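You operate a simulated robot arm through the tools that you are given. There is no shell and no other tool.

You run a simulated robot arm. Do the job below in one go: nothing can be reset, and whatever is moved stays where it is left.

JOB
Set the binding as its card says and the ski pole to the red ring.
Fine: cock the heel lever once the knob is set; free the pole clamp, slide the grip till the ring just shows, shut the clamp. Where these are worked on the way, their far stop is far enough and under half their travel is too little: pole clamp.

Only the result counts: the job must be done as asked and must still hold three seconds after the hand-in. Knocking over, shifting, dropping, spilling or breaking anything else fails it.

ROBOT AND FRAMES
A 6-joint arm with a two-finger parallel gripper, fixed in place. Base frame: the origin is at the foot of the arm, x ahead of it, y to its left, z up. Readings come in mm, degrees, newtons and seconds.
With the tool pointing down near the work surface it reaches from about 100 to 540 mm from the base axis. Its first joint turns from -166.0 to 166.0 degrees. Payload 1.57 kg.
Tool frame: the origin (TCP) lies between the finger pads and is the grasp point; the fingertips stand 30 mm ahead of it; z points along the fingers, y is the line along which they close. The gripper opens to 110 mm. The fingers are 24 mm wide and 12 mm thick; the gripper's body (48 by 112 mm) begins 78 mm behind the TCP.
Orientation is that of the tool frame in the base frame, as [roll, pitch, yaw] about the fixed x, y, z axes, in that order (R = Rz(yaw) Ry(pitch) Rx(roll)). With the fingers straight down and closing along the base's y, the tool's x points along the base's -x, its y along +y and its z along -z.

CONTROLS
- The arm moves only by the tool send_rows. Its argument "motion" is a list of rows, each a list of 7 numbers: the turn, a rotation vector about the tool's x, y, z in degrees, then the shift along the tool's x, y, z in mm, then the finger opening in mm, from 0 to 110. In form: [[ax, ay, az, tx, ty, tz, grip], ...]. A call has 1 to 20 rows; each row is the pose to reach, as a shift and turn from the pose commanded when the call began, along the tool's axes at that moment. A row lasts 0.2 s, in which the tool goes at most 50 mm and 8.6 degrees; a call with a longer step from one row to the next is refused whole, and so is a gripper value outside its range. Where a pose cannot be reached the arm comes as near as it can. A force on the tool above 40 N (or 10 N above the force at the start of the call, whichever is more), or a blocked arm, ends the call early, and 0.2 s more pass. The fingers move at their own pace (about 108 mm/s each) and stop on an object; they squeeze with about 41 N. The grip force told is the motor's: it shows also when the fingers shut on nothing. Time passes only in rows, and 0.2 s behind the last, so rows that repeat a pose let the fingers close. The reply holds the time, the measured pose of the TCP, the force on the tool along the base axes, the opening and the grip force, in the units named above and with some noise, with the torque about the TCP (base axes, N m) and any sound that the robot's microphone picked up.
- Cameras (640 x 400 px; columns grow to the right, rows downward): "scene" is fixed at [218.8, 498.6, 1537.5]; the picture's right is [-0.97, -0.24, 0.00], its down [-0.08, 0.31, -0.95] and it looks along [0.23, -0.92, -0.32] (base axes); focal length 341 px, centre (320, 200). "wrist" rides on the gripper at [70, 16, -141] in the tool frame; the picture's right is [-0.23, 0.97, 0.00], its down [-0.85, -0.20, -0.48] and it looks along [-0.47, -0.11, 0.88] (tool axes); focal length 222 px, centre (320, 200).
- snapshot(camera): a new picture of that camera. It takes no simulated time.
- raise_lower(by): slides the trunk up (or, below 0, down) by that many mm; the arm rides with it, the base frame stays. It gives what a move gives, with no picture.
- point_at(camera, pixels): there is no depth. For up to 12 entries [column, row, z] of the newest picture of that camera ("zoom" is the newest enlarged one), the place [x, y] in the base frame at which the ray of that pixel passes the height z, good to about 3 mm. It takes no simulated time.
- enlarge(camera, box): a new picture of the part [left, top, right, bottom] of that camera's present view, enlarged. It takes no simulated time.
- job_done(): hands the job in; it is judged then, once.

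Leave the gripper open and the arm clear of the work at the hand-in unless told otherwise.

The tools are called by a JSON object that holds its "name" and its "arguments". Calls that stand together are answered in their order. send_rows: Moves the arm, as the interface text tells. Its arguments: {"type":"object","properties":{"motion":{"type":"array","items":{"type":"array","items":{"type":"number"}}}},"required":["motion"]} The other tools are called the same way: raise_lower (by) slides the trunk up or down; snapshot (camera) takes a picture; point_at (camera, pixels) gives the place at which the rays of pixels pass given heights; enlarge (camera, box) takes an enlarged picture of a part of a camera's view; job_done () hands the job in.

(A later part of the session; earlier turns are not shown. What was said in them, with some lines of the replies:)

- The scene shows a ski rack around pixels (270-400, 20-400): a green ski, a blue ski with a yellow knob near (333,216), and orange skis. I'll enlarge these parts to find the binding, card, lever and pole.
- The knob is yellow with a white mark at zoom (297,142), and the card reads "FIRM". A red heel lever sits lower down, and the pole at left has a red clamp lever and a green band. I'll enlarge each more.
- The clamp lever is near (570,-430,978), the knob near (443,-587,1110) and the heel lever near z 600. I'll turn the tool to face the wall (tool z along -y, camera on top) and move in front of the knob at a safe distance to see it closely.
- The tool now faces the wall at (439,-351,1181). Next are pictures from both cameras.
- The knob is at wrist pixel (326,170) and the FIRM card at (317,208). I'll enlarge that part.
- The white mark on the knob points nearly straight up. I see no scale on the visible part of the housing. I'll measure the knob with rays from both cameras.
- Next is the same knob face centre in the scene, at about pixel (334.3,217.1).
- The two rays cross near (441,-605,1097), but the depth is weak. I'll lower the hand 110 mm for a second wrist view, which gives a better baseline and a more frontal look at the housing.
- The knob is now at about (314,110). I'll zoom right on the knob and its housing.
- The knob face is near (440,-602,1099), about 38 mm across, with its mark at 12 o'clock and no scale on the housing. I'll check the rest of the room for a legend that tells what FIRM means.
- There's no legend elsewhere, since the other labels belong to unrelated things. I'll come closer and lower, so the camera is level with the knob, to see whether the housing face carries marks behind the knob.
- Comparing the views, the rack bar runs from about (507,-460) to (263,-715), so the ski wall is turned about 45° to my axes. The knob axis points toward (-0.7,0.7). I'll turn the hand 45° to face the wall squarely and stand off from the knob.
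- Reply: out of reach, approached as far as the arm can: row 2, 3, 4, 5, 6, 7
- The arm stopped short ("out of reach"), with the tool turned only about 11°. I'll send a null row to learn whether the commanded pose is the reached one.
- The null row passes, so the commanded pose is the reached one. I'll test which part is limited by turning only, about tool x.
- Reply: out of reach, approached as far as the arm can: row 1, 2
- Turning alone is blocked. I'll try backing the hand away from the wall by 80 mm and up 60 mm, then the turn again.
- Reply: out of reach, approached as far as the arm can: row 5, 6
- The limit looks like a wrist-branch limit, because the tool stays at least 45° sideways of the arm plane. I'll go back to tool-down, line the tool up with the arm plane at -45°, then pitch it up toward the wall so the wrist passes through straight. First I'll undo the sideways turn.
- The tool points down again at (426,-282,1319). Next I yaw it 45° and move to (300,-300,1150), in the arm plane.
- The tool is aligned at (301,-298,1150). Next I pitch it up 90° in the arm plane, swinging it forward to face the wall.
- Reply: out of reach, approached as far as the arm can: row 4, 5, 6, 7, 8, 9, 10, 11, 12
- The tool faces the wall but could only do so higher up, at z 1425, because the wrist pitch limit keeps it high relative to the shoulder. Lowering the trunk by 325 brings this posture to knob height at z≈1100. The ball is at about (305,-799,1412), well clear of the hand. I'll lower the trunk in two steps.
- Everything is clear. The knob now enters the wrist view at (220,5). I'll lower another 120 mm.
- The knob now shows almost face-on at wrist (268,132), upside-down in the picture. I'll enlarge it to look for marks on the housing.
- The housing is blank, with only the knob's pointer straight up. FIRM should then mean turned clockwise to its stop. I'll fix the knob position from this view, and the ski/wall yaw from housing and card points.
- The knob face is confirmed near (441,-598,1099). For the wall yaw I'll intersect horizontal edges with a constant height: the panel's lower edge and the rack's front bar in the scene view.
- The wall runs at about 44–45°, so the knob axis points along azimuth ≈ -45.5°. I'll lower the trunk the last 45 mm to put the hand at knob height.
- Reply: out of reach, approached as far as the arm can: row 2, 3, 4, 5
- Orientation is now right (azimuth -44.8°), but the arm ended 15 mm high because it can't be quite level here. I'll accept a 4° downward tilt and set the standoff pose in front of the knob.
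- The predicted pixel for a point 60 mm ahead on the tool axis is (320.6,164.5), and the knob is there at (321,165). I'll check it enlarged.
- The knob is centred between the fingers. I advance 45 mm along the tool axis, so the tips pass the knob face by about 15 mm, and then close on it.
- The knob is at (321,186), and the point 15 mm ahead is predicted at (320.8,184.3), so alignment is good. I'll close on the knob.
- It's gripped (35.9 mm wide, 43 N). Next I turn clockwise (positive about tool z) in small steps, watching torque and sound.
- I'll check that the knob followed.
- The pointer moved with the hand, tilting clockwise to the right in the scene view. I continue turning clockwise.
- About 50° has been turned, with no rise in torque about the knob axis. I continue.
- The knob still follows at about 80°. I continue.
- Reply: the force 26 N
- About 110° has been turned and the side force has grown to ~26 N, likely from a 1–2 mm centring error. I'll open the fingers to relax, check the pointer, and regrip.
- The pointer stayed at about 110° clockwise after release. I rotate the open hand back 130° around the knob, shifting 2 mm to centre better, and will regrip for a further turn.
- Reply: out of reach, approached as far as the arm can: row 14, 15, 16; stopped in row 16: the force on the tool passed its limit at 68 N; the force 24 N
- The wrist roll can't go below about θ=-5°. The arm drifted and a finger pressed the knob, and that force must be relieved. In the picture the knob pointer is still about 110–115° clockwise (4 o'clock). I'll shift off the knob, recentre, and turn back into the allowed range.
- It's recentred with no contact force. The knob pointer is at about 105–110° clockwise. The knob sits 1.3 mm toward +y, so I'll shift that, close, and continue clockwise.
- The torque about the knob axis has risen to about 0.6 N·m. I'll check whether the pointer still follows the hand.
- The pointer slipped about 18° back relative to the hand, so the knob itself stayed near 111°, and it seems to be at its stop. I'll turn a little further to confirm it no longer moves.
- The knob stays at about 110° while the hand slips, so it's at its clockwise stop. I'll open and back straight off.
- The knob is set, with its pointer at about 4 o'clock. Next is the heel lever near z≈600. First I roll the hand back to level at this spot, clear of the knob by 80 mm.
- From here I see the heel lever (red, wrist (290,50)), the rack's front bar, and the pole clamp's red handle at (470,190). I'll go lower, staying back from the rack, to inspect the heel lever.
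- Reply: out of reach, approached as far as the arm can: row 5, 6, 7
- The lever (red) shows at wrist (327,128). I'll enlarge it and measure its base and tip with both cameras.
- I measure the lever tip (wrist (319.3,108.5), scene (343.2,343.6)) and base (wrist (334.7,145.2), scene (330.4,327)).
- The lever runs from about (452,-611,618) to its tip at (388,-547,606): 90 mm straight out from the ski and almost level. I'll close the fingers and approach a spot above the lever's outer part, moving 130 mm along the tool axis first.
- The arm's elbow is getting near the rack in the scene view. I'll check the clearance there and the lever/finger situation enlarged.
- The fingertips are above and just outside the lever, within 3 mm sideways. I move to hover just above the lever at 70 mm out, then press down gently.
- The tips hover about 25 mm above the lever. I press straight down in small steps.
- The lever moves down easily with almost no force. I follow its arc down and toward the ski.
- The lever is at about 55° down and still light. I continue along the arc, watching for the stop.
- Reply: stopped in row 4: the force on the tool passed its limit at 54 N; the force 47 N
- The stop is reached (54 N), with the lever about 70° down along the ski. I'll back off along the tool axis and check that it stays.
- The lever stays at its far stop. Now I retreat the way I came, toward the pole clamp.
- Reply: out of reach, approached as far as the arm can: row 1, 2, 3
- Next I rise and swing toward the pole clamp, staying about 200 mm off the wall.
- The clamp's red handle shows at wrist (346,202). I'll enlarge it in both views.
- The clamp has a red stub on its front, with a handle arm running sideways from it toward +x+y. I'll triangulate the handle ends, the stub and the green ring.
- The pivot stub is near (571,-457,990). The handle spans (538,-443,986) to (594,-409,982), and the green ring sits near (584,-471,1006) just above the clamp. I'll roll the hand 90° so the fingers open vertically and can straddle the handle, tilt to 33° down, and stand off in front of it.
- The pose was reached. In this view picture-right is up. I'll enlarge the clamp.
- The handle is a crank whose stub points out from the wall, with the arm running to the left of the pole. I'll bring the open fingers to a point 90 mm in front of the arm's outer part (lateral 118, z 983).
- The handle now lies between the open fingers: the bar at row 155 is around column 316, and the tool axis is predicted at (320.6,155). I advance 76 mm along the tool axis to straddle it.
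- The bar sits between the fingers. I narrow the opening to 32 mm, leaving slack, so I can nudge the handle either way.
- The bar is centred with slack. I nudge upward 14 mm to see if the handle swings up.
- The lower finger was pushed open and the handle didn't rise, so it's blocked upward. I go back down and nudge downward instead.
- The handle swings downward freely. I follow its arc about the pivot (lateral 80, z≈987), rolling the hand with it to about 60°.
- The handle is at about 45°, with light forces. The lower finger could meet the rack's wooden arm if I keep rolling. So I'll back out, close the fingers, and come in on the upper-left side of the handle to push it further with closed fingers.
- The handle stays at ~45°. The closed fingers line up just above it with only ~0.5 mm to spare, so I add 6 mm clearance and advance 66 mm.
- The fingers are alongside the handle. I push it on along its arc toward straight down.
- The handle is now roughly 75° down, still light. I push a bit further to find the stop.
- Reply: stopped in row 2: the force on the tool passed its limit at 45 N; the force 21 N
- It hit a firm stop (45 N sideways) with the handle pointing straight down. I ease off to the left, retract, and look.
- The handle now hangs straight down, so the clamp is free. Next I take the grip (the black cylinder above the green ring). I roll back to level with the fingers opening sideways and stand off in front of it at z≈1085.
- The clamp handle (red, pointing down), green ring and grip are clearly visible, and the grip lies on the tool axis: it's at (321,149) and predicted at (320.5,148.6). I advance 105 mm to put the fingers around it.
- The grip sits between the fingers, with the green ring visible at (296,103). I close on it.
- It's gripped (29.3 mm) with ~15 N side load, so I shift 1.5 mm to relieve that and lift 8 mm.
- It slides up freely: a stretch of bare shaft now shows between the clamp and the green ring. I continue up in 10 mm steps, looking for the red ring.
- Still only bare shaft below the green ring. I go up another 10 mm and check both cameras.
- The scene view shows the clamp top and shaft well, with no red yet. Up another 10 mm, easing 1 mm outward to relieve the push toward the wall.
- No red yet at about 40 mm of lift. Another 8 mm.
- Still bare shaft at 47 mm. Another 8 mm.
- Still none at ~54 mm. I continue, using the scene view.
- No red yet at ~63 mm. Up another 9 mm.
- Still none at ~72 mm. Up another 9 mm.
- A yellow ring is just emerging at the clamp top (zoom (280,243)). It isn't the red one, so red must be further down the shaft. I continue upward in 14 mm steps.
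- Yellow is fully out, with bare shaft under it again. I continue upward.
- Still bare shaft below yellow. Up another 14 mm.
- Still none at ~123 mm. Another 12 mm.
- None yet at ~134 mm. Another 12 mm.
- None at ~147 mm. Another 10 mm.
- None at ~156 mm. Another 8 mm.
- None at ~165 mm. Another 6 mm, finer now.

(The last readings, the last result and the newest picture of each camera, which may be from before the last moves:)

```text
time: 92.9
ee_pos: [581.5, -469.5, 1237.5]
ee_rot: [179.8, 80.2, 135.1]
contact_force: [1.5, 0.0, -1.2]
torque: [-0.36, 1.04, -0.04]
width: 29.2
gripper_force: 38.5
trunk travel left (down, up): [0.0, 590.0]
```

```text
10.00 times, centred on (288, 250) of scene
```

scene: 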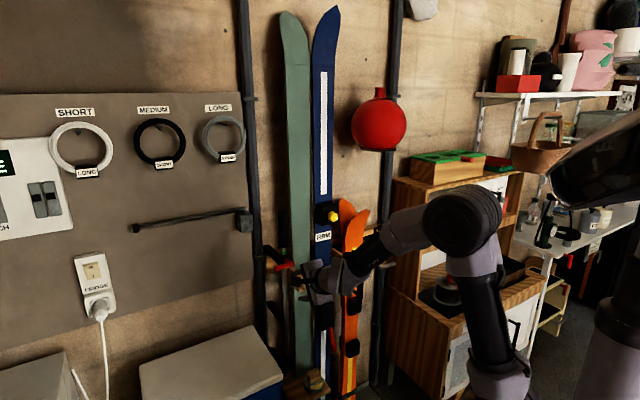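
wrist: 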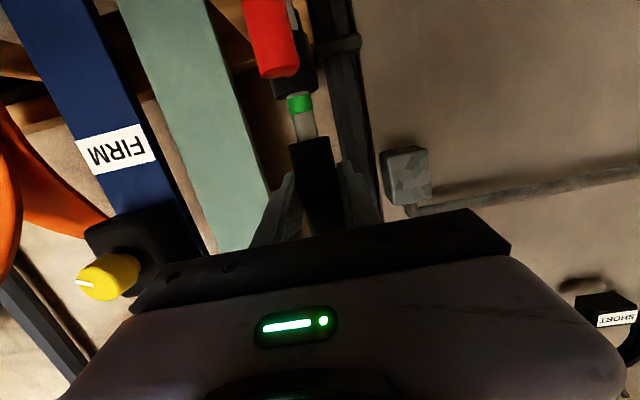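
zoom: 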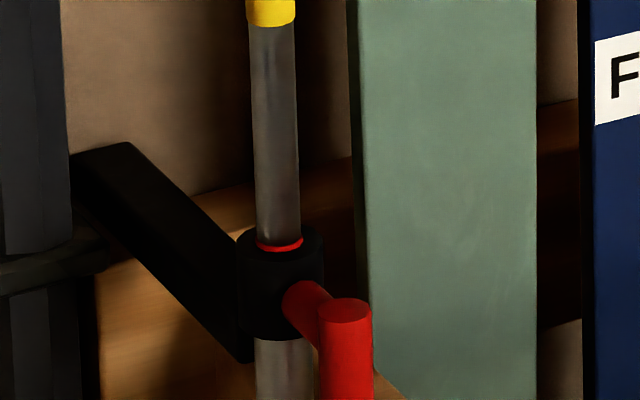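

A thin red band now shows at the clamp's rim (zoom (280,244)). I'll look closer.

{"name": "enlarge", "arguments": {"camera": "scene", "box": [276, 242, 292, 256]}}

```text
16.00 times, centred on (284, 249) of scene
```

zoom: 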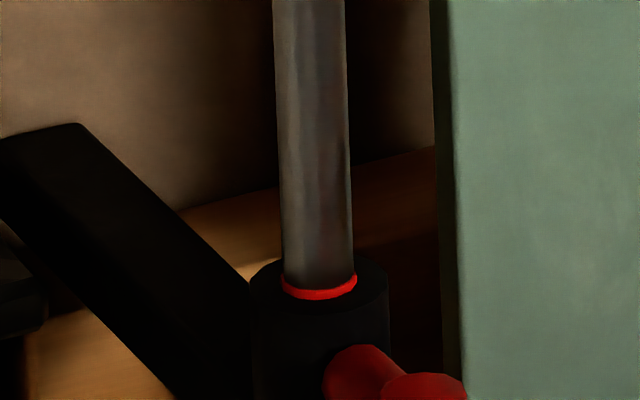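

About 2.4 mm of the red ring is exposed out of ~8.4 mm, estimated from the green ring, which sat fully visible right at the clamp mouth at the start. I lift 5 mm more so the red ring shows just above the mouth.

{"name": "send_rows", "arguments": {"motion": [[0, 0, 0, -2.5, 0, -0.4, 20], [0, 0, 0, -4.9, 0, -0.9, 20], [0, 0, 0, -4.9, 0, -0.9, 20]]}}

{"name": "enlarge", "arguments": {"camera": "scene", "box": [276, 242, 292, 256]}}

{"name": "enlarge", "arguments": {"camera": "scene", "box": [240, 130, 350, 280]}}

```text
time: 93.7
ee_pos: [581.4, -468.9, 1241.9]
ee_rot: [179.7, 80.1, 135.0]
contact_force: [4.0, -2.5, -2.7]
torque: [-0.3, 1.06, 0.01]
width: 28.8
gripper_force: 38.8
trunk travel left (down, up): [0.0, 590.0]
```

```text
16.00 times, centred on (284, 249) of scene
```

zoom: 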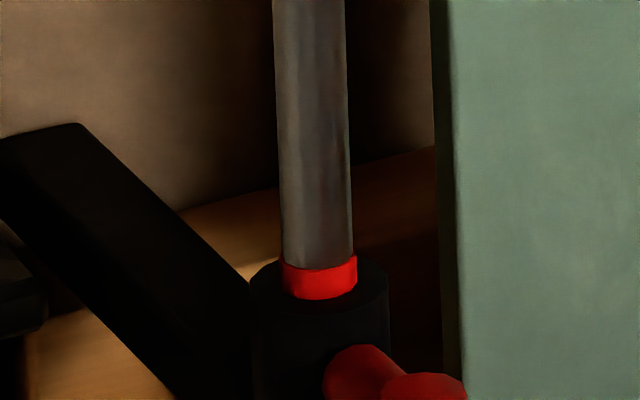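

```text
2.67 times, centred on (295, 205) of scene
```

zoom: 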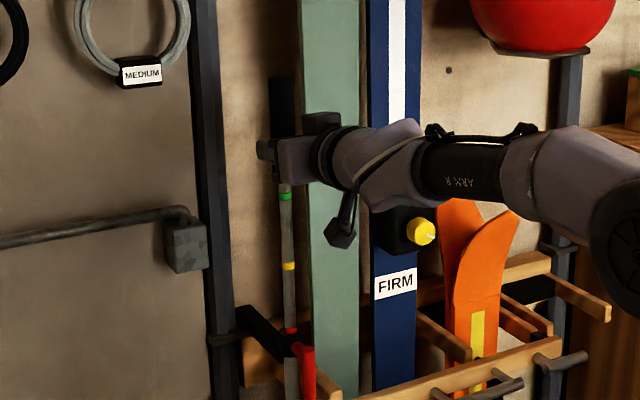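

The ring is now ~6.4 mm exposed of ~11 mm. At the start the green ring was just fully visible with a ~1 mm gap, and ring spacing is ~90 mm (red setting ≈180 mm of lift, now at 175). I lift 3.5 mm more so the whole ring just shows.

{"name": "send_rows", "arguments": {"motion": [[0, 0, 0, -1.8, 0, -0.3, 20], [0, 0, 0, -3.5, 0, -0.6, 20], [0, 0, 0, -3.5, 0, -0.6, 20]]}}

{"name": "enlarge", "arguments": {"camera": "scene", "box": [276, 242, 292, 256]}}

```text
time: 94.5
ee_pos: [582.2, -468.1, 1244.9]
ee_rot: [179.4, 80.1, 134.7]
contact_force: [1.3, -0.7, -1.7]
torque: [-0.29, 1.01, -0.03]
width: 29.2
gripper_force: 39.5
trunk travel left (down, up): [0.0, 590.0]
```

```text
16.00 times, centred on (284, 249) of scene
```

zoom: 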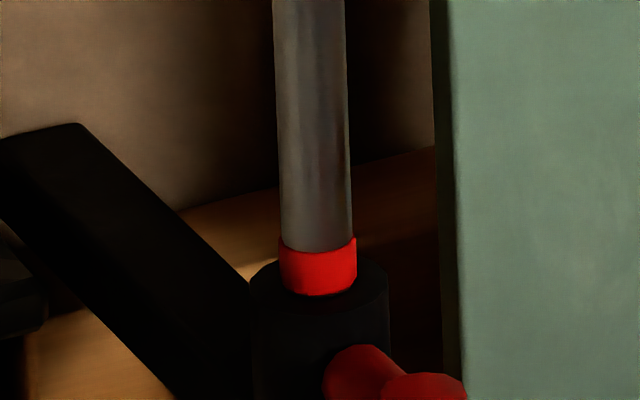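

The whole red ring now just shows above the clamp mouth. I open the fingers and check whether the grip holds its height.

{"name": "send_rows", "arguments": {"motion": [[0, 0, 0, 0, 0, 0, 32], [0, 0, 0, 0, 0, 0, 45], [0, 0, 0, 0, 0, 0, 60], [0, 0, 0, 0, 0, 0, 60]]}}

{"name": "enlarge", "arguments": {"camera": "scene", "box": [276, 242, 292, 256]}}

```text
time: 95.5
ee_pos: [581.2, -467.7, 1247.2]
ee_rot: [179.5, 80.3, 134.8]
contact_force: [-0.3, 0.6, -0.8]
torque: [0.01, -0.01, 0.03]
width: 59.9
gripper_force: 0.0
trunk travel left (down, up): [0.0, 590.0]
```

```text
16.00 times, centred on (284, 249) of scene
```

zoom: 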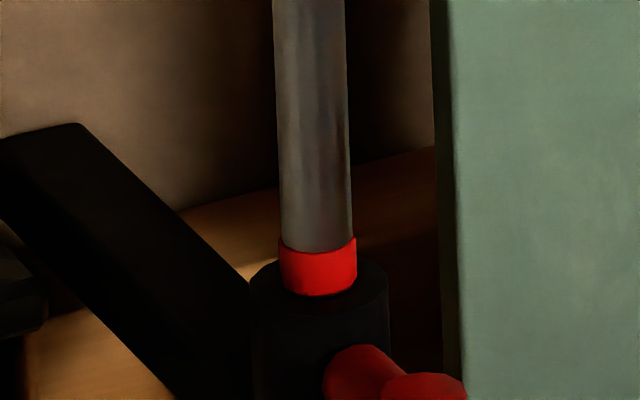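

The pole holds its height without my grip. I back straight off.

{"name": "send_rows", "arguments": {"motion": [[0, 0, 0, 0, 0, -25, 60], [0, 0, 0, 0, 0, -50, 60], [0, 0, 0, 0, 0, -80, 60], [0, 0, 0, 0, 0, -110, 60], [0, 0, 0, 0, 0, -110, 60]]}}

{"name": "snapshot", "arguments": {"camera": "wrist"}}

{"name": "enlarge", "arguments": {"camera": "scene", "box": [264, 236, 312, 290]}}

```text
time: 96.7
ee_pos: [502.2, -392.3, 1265.6]
ee_rot: [179.4, 80.2, 134.8]
contact_force: [0.7, -0.1, -1.0]
torque: [0.0, -0.01, 0.0]
width: 60.1
gripper_force: 0.1
trunk travel left (down, up): [0.0, 590.0]
```

```text
taken
```

wrist: 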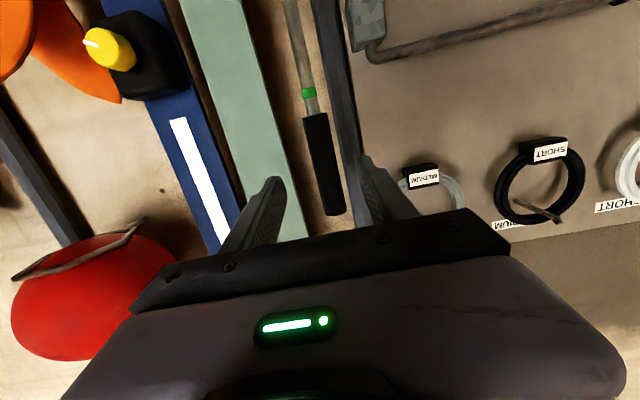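

```text
7.41 times, centred on (288, 263) of scene
```

zoom: 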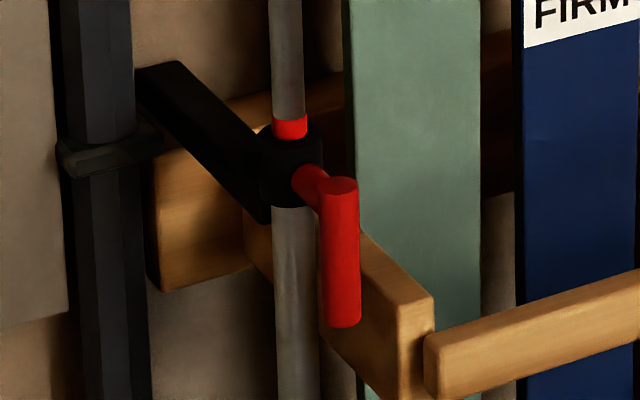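

The picture shows the handle hanging at lateral 80 from z≈994 to 923, the rack's wooden arm just to its right with top at z≈940, and the red ring right at the mouth. To shut the clamp I'll come in with closed fingers to the right of the handle, above that arm, and sweep it left and up. First I move to a standoff.

{"name": "send_rows", "arguments": {"motion": [[0, 2.9, 0, 35.8, -3.7, 3.8, 40], [0, 5.7, 0, 71.7, -7.3, 7.6, 20], [0, 8.6, 0, 107.5, -11, 11.4, 0], [0, 11.4, 0, 143.3, -14.7, 15.1, 0], [0, 14.3, 0, 179.1, -18.4, 18.9, 0], [0, 17.1, 0, 215, -22, 22.7, 0], [0, 20, 0, 250.8, -25.7, 26.5, 0], [0, 20, 0, 250.8, -25.7, 26.5, 0]]}}

{"name": "snapshot", "arguments": {"camera": "wrist"}}

{"name": "enlarge", "arguments": {"camera": "wrist", "box": [256, 120, 400, 210]}}

{"name": "enlarge", "arguments": {"camera": "scene", "box": [264, 236, 324, 296]}}

```text
time: 98.5
ee_pos: [473.7, -398.7, 1011.2]
ee_rot: [179.8, 60.0, 135.1]
contact_force: [0.3, 0.7, -0.3]
torque: [0.03, -0.01, 0.02]
width: 0.0
gripper_force: 21.3
trunk travel left (down, up): [0.0, 590.0]
```

```text
taken
```

wrist: 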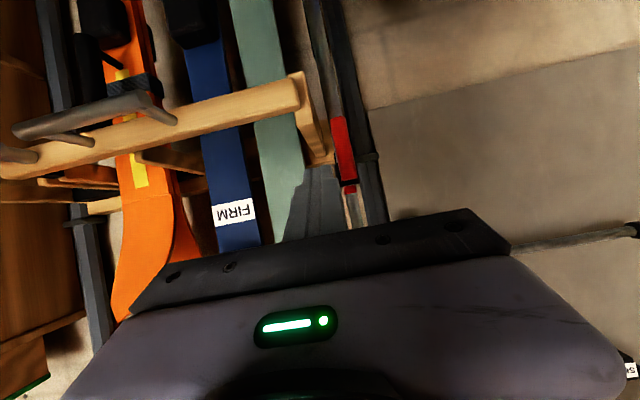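

```text
4.44 times, centred on (328, 165) of wrist
```

zoom: 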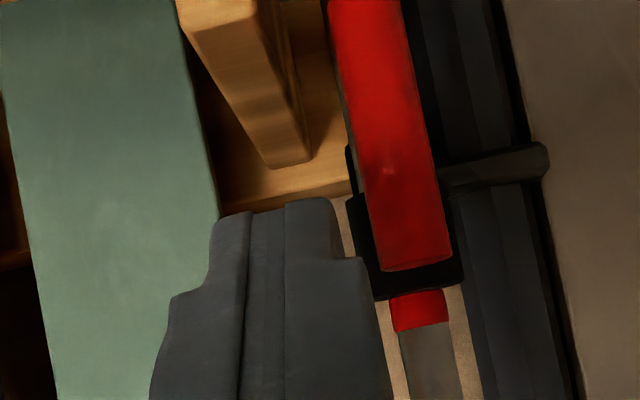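

```text
6.67 times, centred on (294, 266) of scene
```

zoom: 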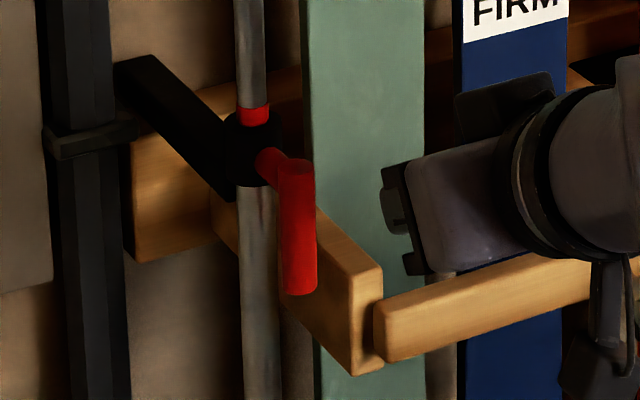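

The gap between the wooden arm and the handle is clear, and the fingers' path passes above the arm and 6 mm to the right of the handle. I advance 80 mm.

{"name": "send_rows", "arguments": {"motion": [[0, 0, 0, 0, -1, 25, 0], [0, 0, 0, 0, -1, 50, 0], [0, 0, 0, 0, -1, 68, 0], [0, 0, 0, 0, -1, 80, 0], [0, 0, 0, 0, -1, 80, 0]]}}

{"name": "enlarge", "arguments": {"camera": "wrist", "box": [256, 100, 400, 210]}}

{"name": "enlarge", "arguments": {"camera": "scene", "box": [264, 236, 324, 296]}}

```text
time: 99.7
ee_pos: [522.5, -449.2, 971.8]
ee_rot: [179.7, 60.1, 135.1]
contact_force: [-0.3, -0.9, -0.2]
torque: [0.02, 0.01, 0.0]
width: 0.2
gripper_force: 21.4
trunk travel left (down, up): [0.0, 590.0]
```

```text
3.64 times, centred on (328, 155) of wrist
```

zoom: 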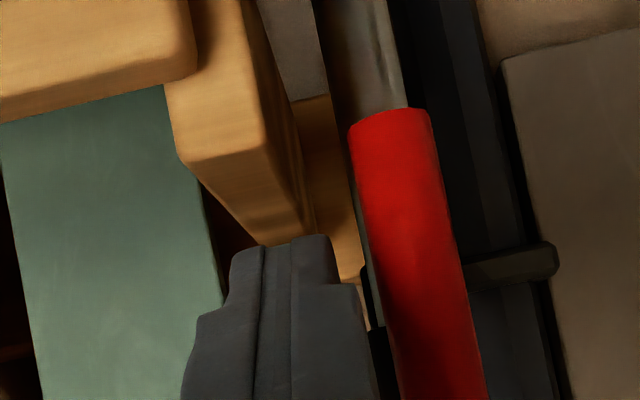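

```text
6.67 times, centred on (294, 266) of scene
```

zoom: 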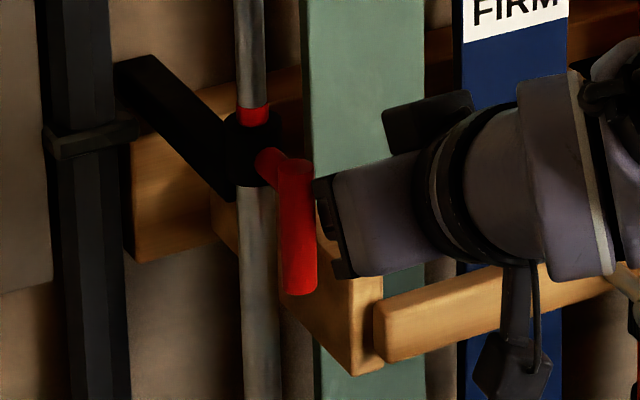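

The fingers sit just right of the handle. I sweep left, pushing the handle out of its downward position, and check midway.

{"name": "send_rows", "arguments": {"motion": [[0, 0, 0, 0.7, 7.2, 0.4, 0], [0, 0, 0, 1.6, 14.2, 0.9, 0], [0, 0, 0, 3.7, 22.2, 2.2, 0], [0, 0, 0, 5, 30.2, 2.9, 0]]}}

{"name": "enlarge", "arguments": {"camera": "wrist", "box": [256, 100, 400, 210]}}

{"name": "enlarge", "arguments": {"camera": "scene", "box": [264, 236, 324, 296]}}

```text
time: 100.7
ee_pos: [544.0, -426.1, 967.9]
ee_rot: [179.9, 60.2, 135.3]
contact_force: [-0.3, -0.1, 0.1]
torque: [-0.01, 0.01, 0.0]
width: 0.1
gripper_force: 21.2
trunk travel left (down, up): [0.0, 590.0]
```

```text
3.64 times, centred on (328, 155) of wrist
```

zoom: 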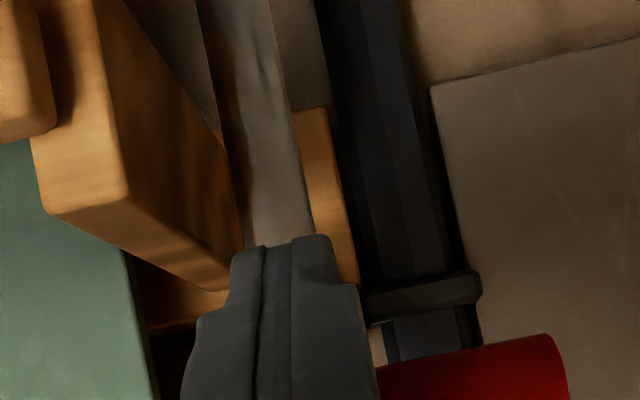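

```text
6.67 times, centred on (294, 266) of scene
```

zoom: 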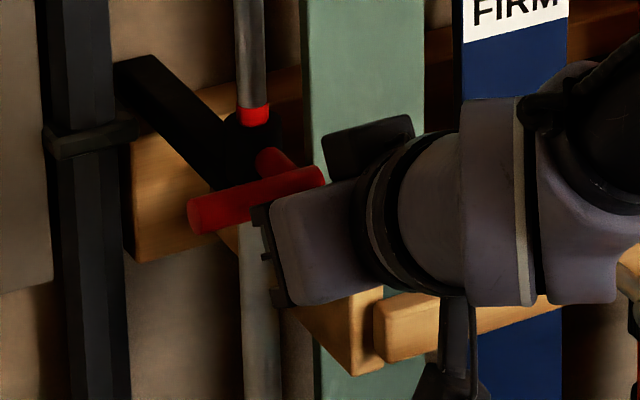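

The handle is already back near horizontal. I'll move the fingers under its outer end and press up gently to seat it at its shut stop.

{"name": "send_rows", "arguments": {"motion": [[0, 0, 0, 4.3, 10, 2.5, 0], [0, 0, 0, 4.3, 28, 2.5, 0], [0, 0, 0, 0, 28, 0, 0], [0, 0, 0, -4.3, 28, -2.5, 0], [0, 0, 0, -7, 28, -4, 0]]}}

{"name": "enlarge", "arguments": {"camera": "wrist", "box": [256, 120, 400, 220]}}

{"name": "enlarge", "arguments": {"camera": "scene", "box": [264, 236, 324, 296]}}

```text
time: 101.9
ee_pos: [563.8, -405.5, 969.5]
ee_rot: [179.7, 59.5, 135.0]
contact_force: [-8.1, 9.2, -33.0]
torque: [0.38, -0.03, 0.37]
width: 0.0
gripper_force: 21.8
trunk travel left (down, up): [0.0, 590.0]
```

```text
4.00 times, centred on (328, 170) of wrist
```

zoom: 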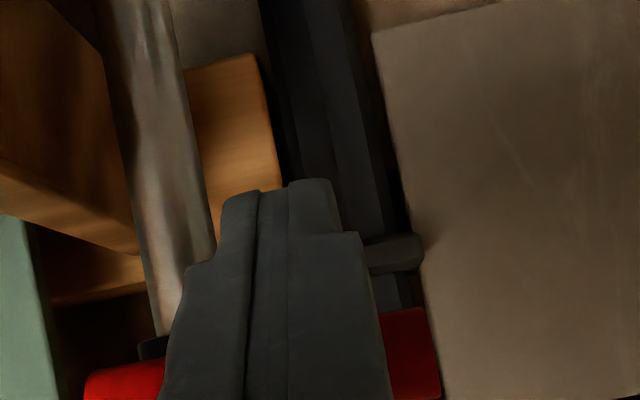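

```text
6.67 times, centred on (294, 266) of scene
```

zoom: 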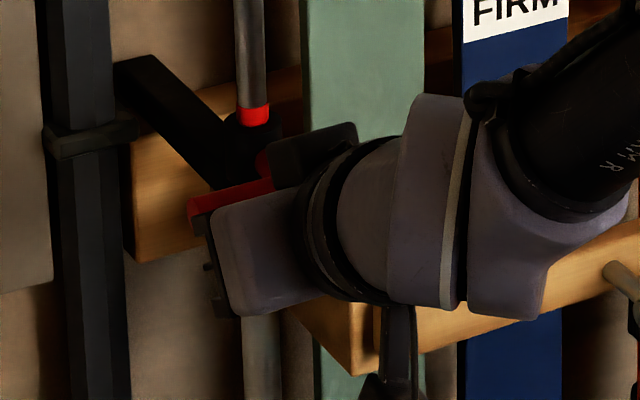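

The handle resists firmly (33 N), so the clamp is shut at its stop. I drop 10 mm off the handle and slide straight back out.

{"name": "send_rows", "arguments": {"motion": [[0, 0, 0, 5, 0, 3, 0], [0, 0, 0, 9, 0, 5, 0], [0, 0, 0, 9, 0, -20, 0], [0, 0, 0, 9, 0, -50, 0], [0, 0, 0, 9, 0, -85, 0], [0, 0, 0, 9, 0, -120, 0], [0, 0, 0, 9, 0, -120, 0]]}}

{"name": "snapshot", "arguments": {"camera": "wrist"}}

{"name": "enlarge", "arguments": {"camera": "scene", "box": [264, 236, 312, 290]}}

{"name": "enlarge", "arguments": {"camera": "scene", "box": [276, 242, 292, 256]}}

```text
time: 103.5
ee_pos: [488.0, -329.1, 1028.2]
ee_rot: [179.8, 60.2, 135.0]
contact_force: [0.0, 0.4, 0.5]
torque: [0.06, -0.02, 0.0]
width: 0.2
gripper_force: 20.8
trunk travel left (down, up): [0.0, 590.0]
```

```text
taken
```

wrist: 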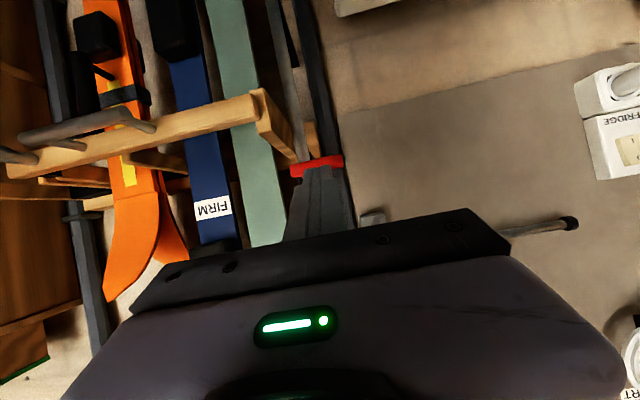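

```text
7.41 times, centred on (288, 263) of scene
```

zoom: 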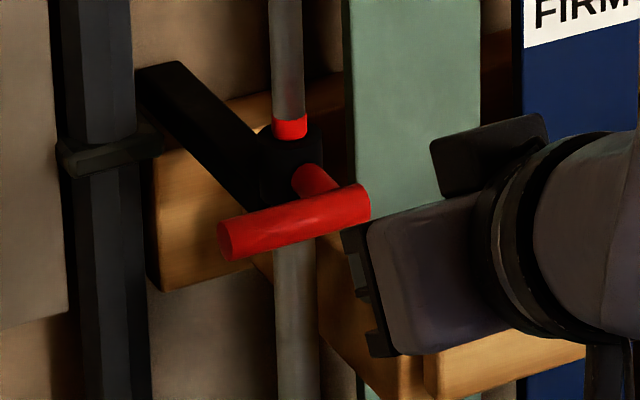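

```text
16.00 times, centred on (284, 249) of scene
```

zoom: 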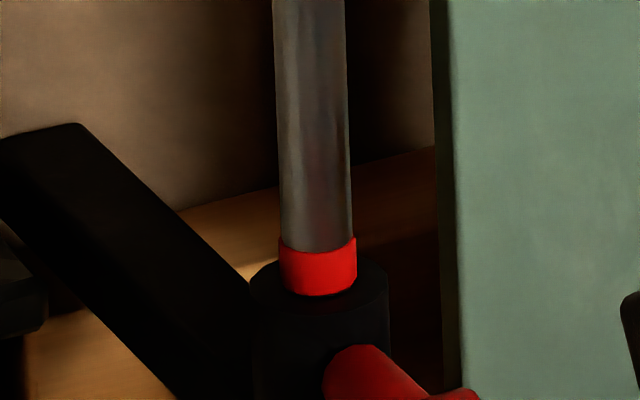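

The clamp handle is back in its shut position and the red ring shows. I'll compare the red ring's visible height with the fully visible yellow and green rings at the same magnification.

{"name": "enlarge", "arguments": {"camera": "scene", "box": [276, 216, 292, 230]}}

{"name": "enlarge", "arguments": {"camera": "scene", "box": [276, 192, 292, 206]}}

```text
16.00 times, centred on (284, 223) of scene
```

zoom: 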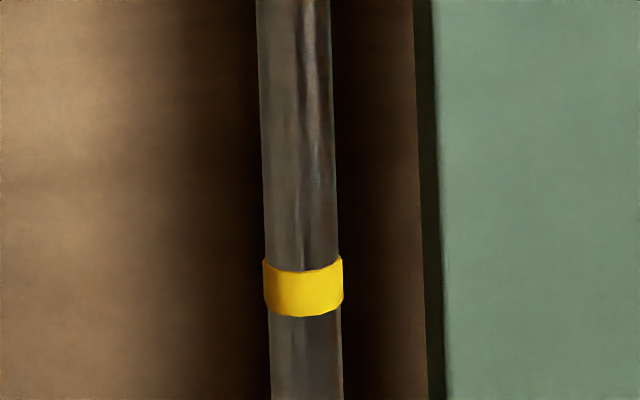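

```text
16.00 times, centred on (284, 199) of scene
```

zoom: 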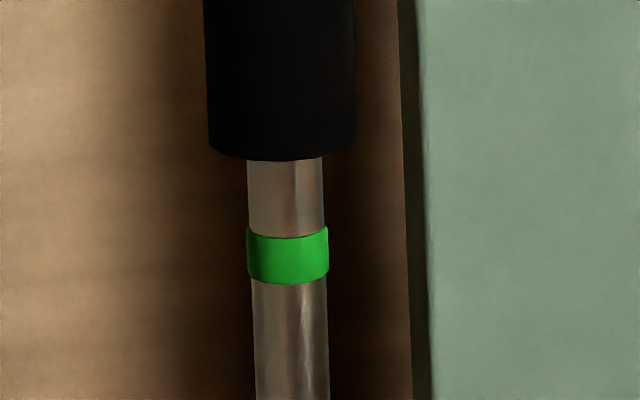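

The red ring's visible height (44–45 px) equals the yellow's and green's, so it's just fully showing at the mouth. Now I retract, open the gripper, and inspect everything once more.

{"name": "send_rows", "arguments": {"motion": [[0, 4, 0, 0, 0, -25, 30], [0, 8, 0, 0, 0, -50, 60], [0, 12, 0, 0, 0, -75, 80], [0, 16, 0, 0, 0, -100, 80], [0, 16, 0, 0, 0, -100, 80]]}}

{"name": "snapshot", "arguments": {"camera": "scene"}}

{"name": "snapshot", "arguments": {"camera": "wrist"}}

{"name": "enlarge", "arguments": {"camera": "scene", "box": [300, 190, 372, 240]}}

{"name": "enlarge", "arguments": {"camera": "scene", "box": [300, 280, 380, 360]}}

{"name": "enlarge", "arguments": {"camera": "scene", "box": [256, 170, 328, 290]}}

```text
time: 104.7
ee_pos: [424.3, -269.0, 1078.9]
ee_rot: [179.9, 44.3, 135.2]
contact_force: [-0.9, 0.0, 0.5]
torque: [0.04, 0.03, 0.01]
width: 80.1
gripper_force: 0.0
trunk travel left (down, up): [0.0, 590.0]
```

```text
taken
```

scene: 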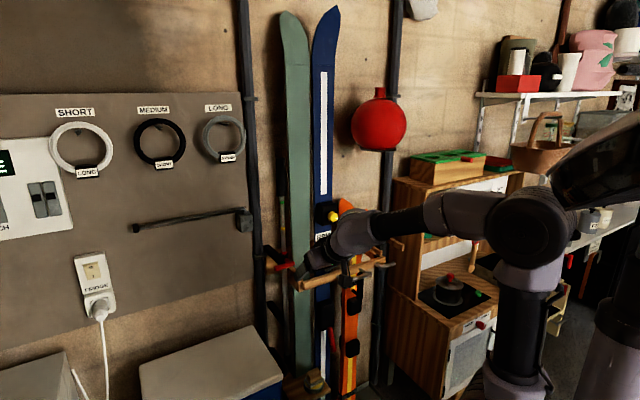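

```text
taken
```

wrist: 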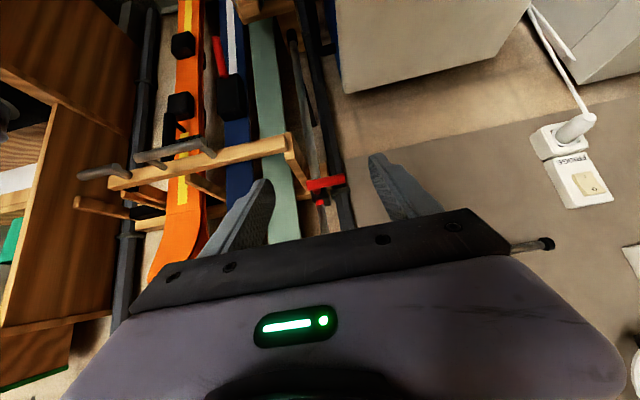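

```text
8.00 times, centred on (336, 215) of scene
```

zoom: 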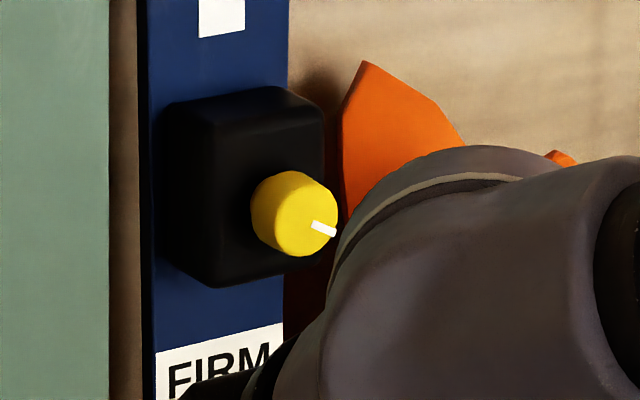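

```text
5.00 times, centred on (340, 320) of scene
```

zoom: 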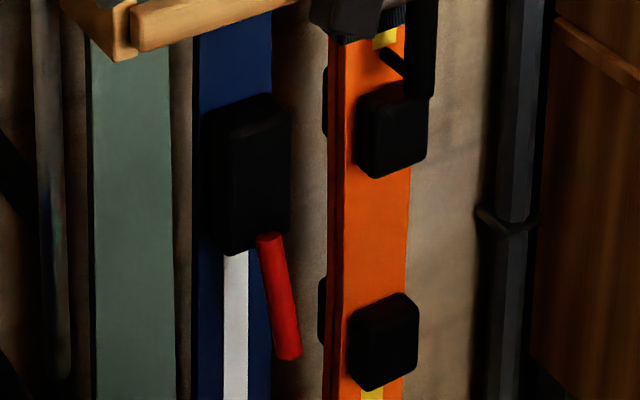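

```text
3.33 times, centred on (292, 230) of scene
```

zoom: 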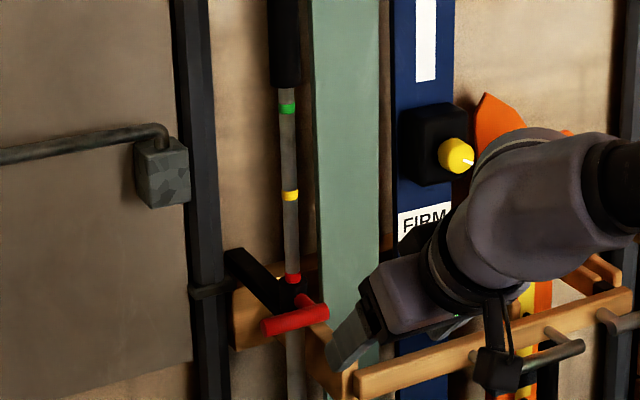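

Final check:
- **Knob:** pointer at its clockwise stop (about 4 o'clock).
- **Heel lever:** at its far stop.
- **Pole:** clamp handle shut and red ring just showing at the mouth.
- **Arm:** open gripper, about 200 mm clear of the work.

I'm handing in.

{"name": "job_done", "arguments": {}}

```text
The job is handed in.
```

The binding and the pole are both set, and I've handed the job in. The arm is about 200 mm clear of the work with the gripper open. I haven't seen the verdict.

- **Knob:** I turned it clockwise until it hit its stop, with the pointer at about 4 o'clock. The housing has no scale, so I took FIRM to mean fully clockwise; nothing in the room confirmed that. While I was repositioning, a finger pressed the side of the knob with up to 68 N. It showed no damage and kept its setting.
- **Heel lever:** I cocked it after the knob was set, pushing it down along the ski to its far stop. It stayed there when I let go. I took down as the cocking direction because that is how a ski binding normally works.
- **Pole:** I swung the clamp handle down to its stop to free it and raised the grip about 178 mm, past a yellow ring. Then I swung the handle back up until it resisted firmly at its shut stop. I set it so the whole red ring just shows above the clamp, as the green one did at the start, rather than stopping at the first sliver of red. The pole held its height after I let go and shut the clamp.

Nothing else looked moved in the final pictures.
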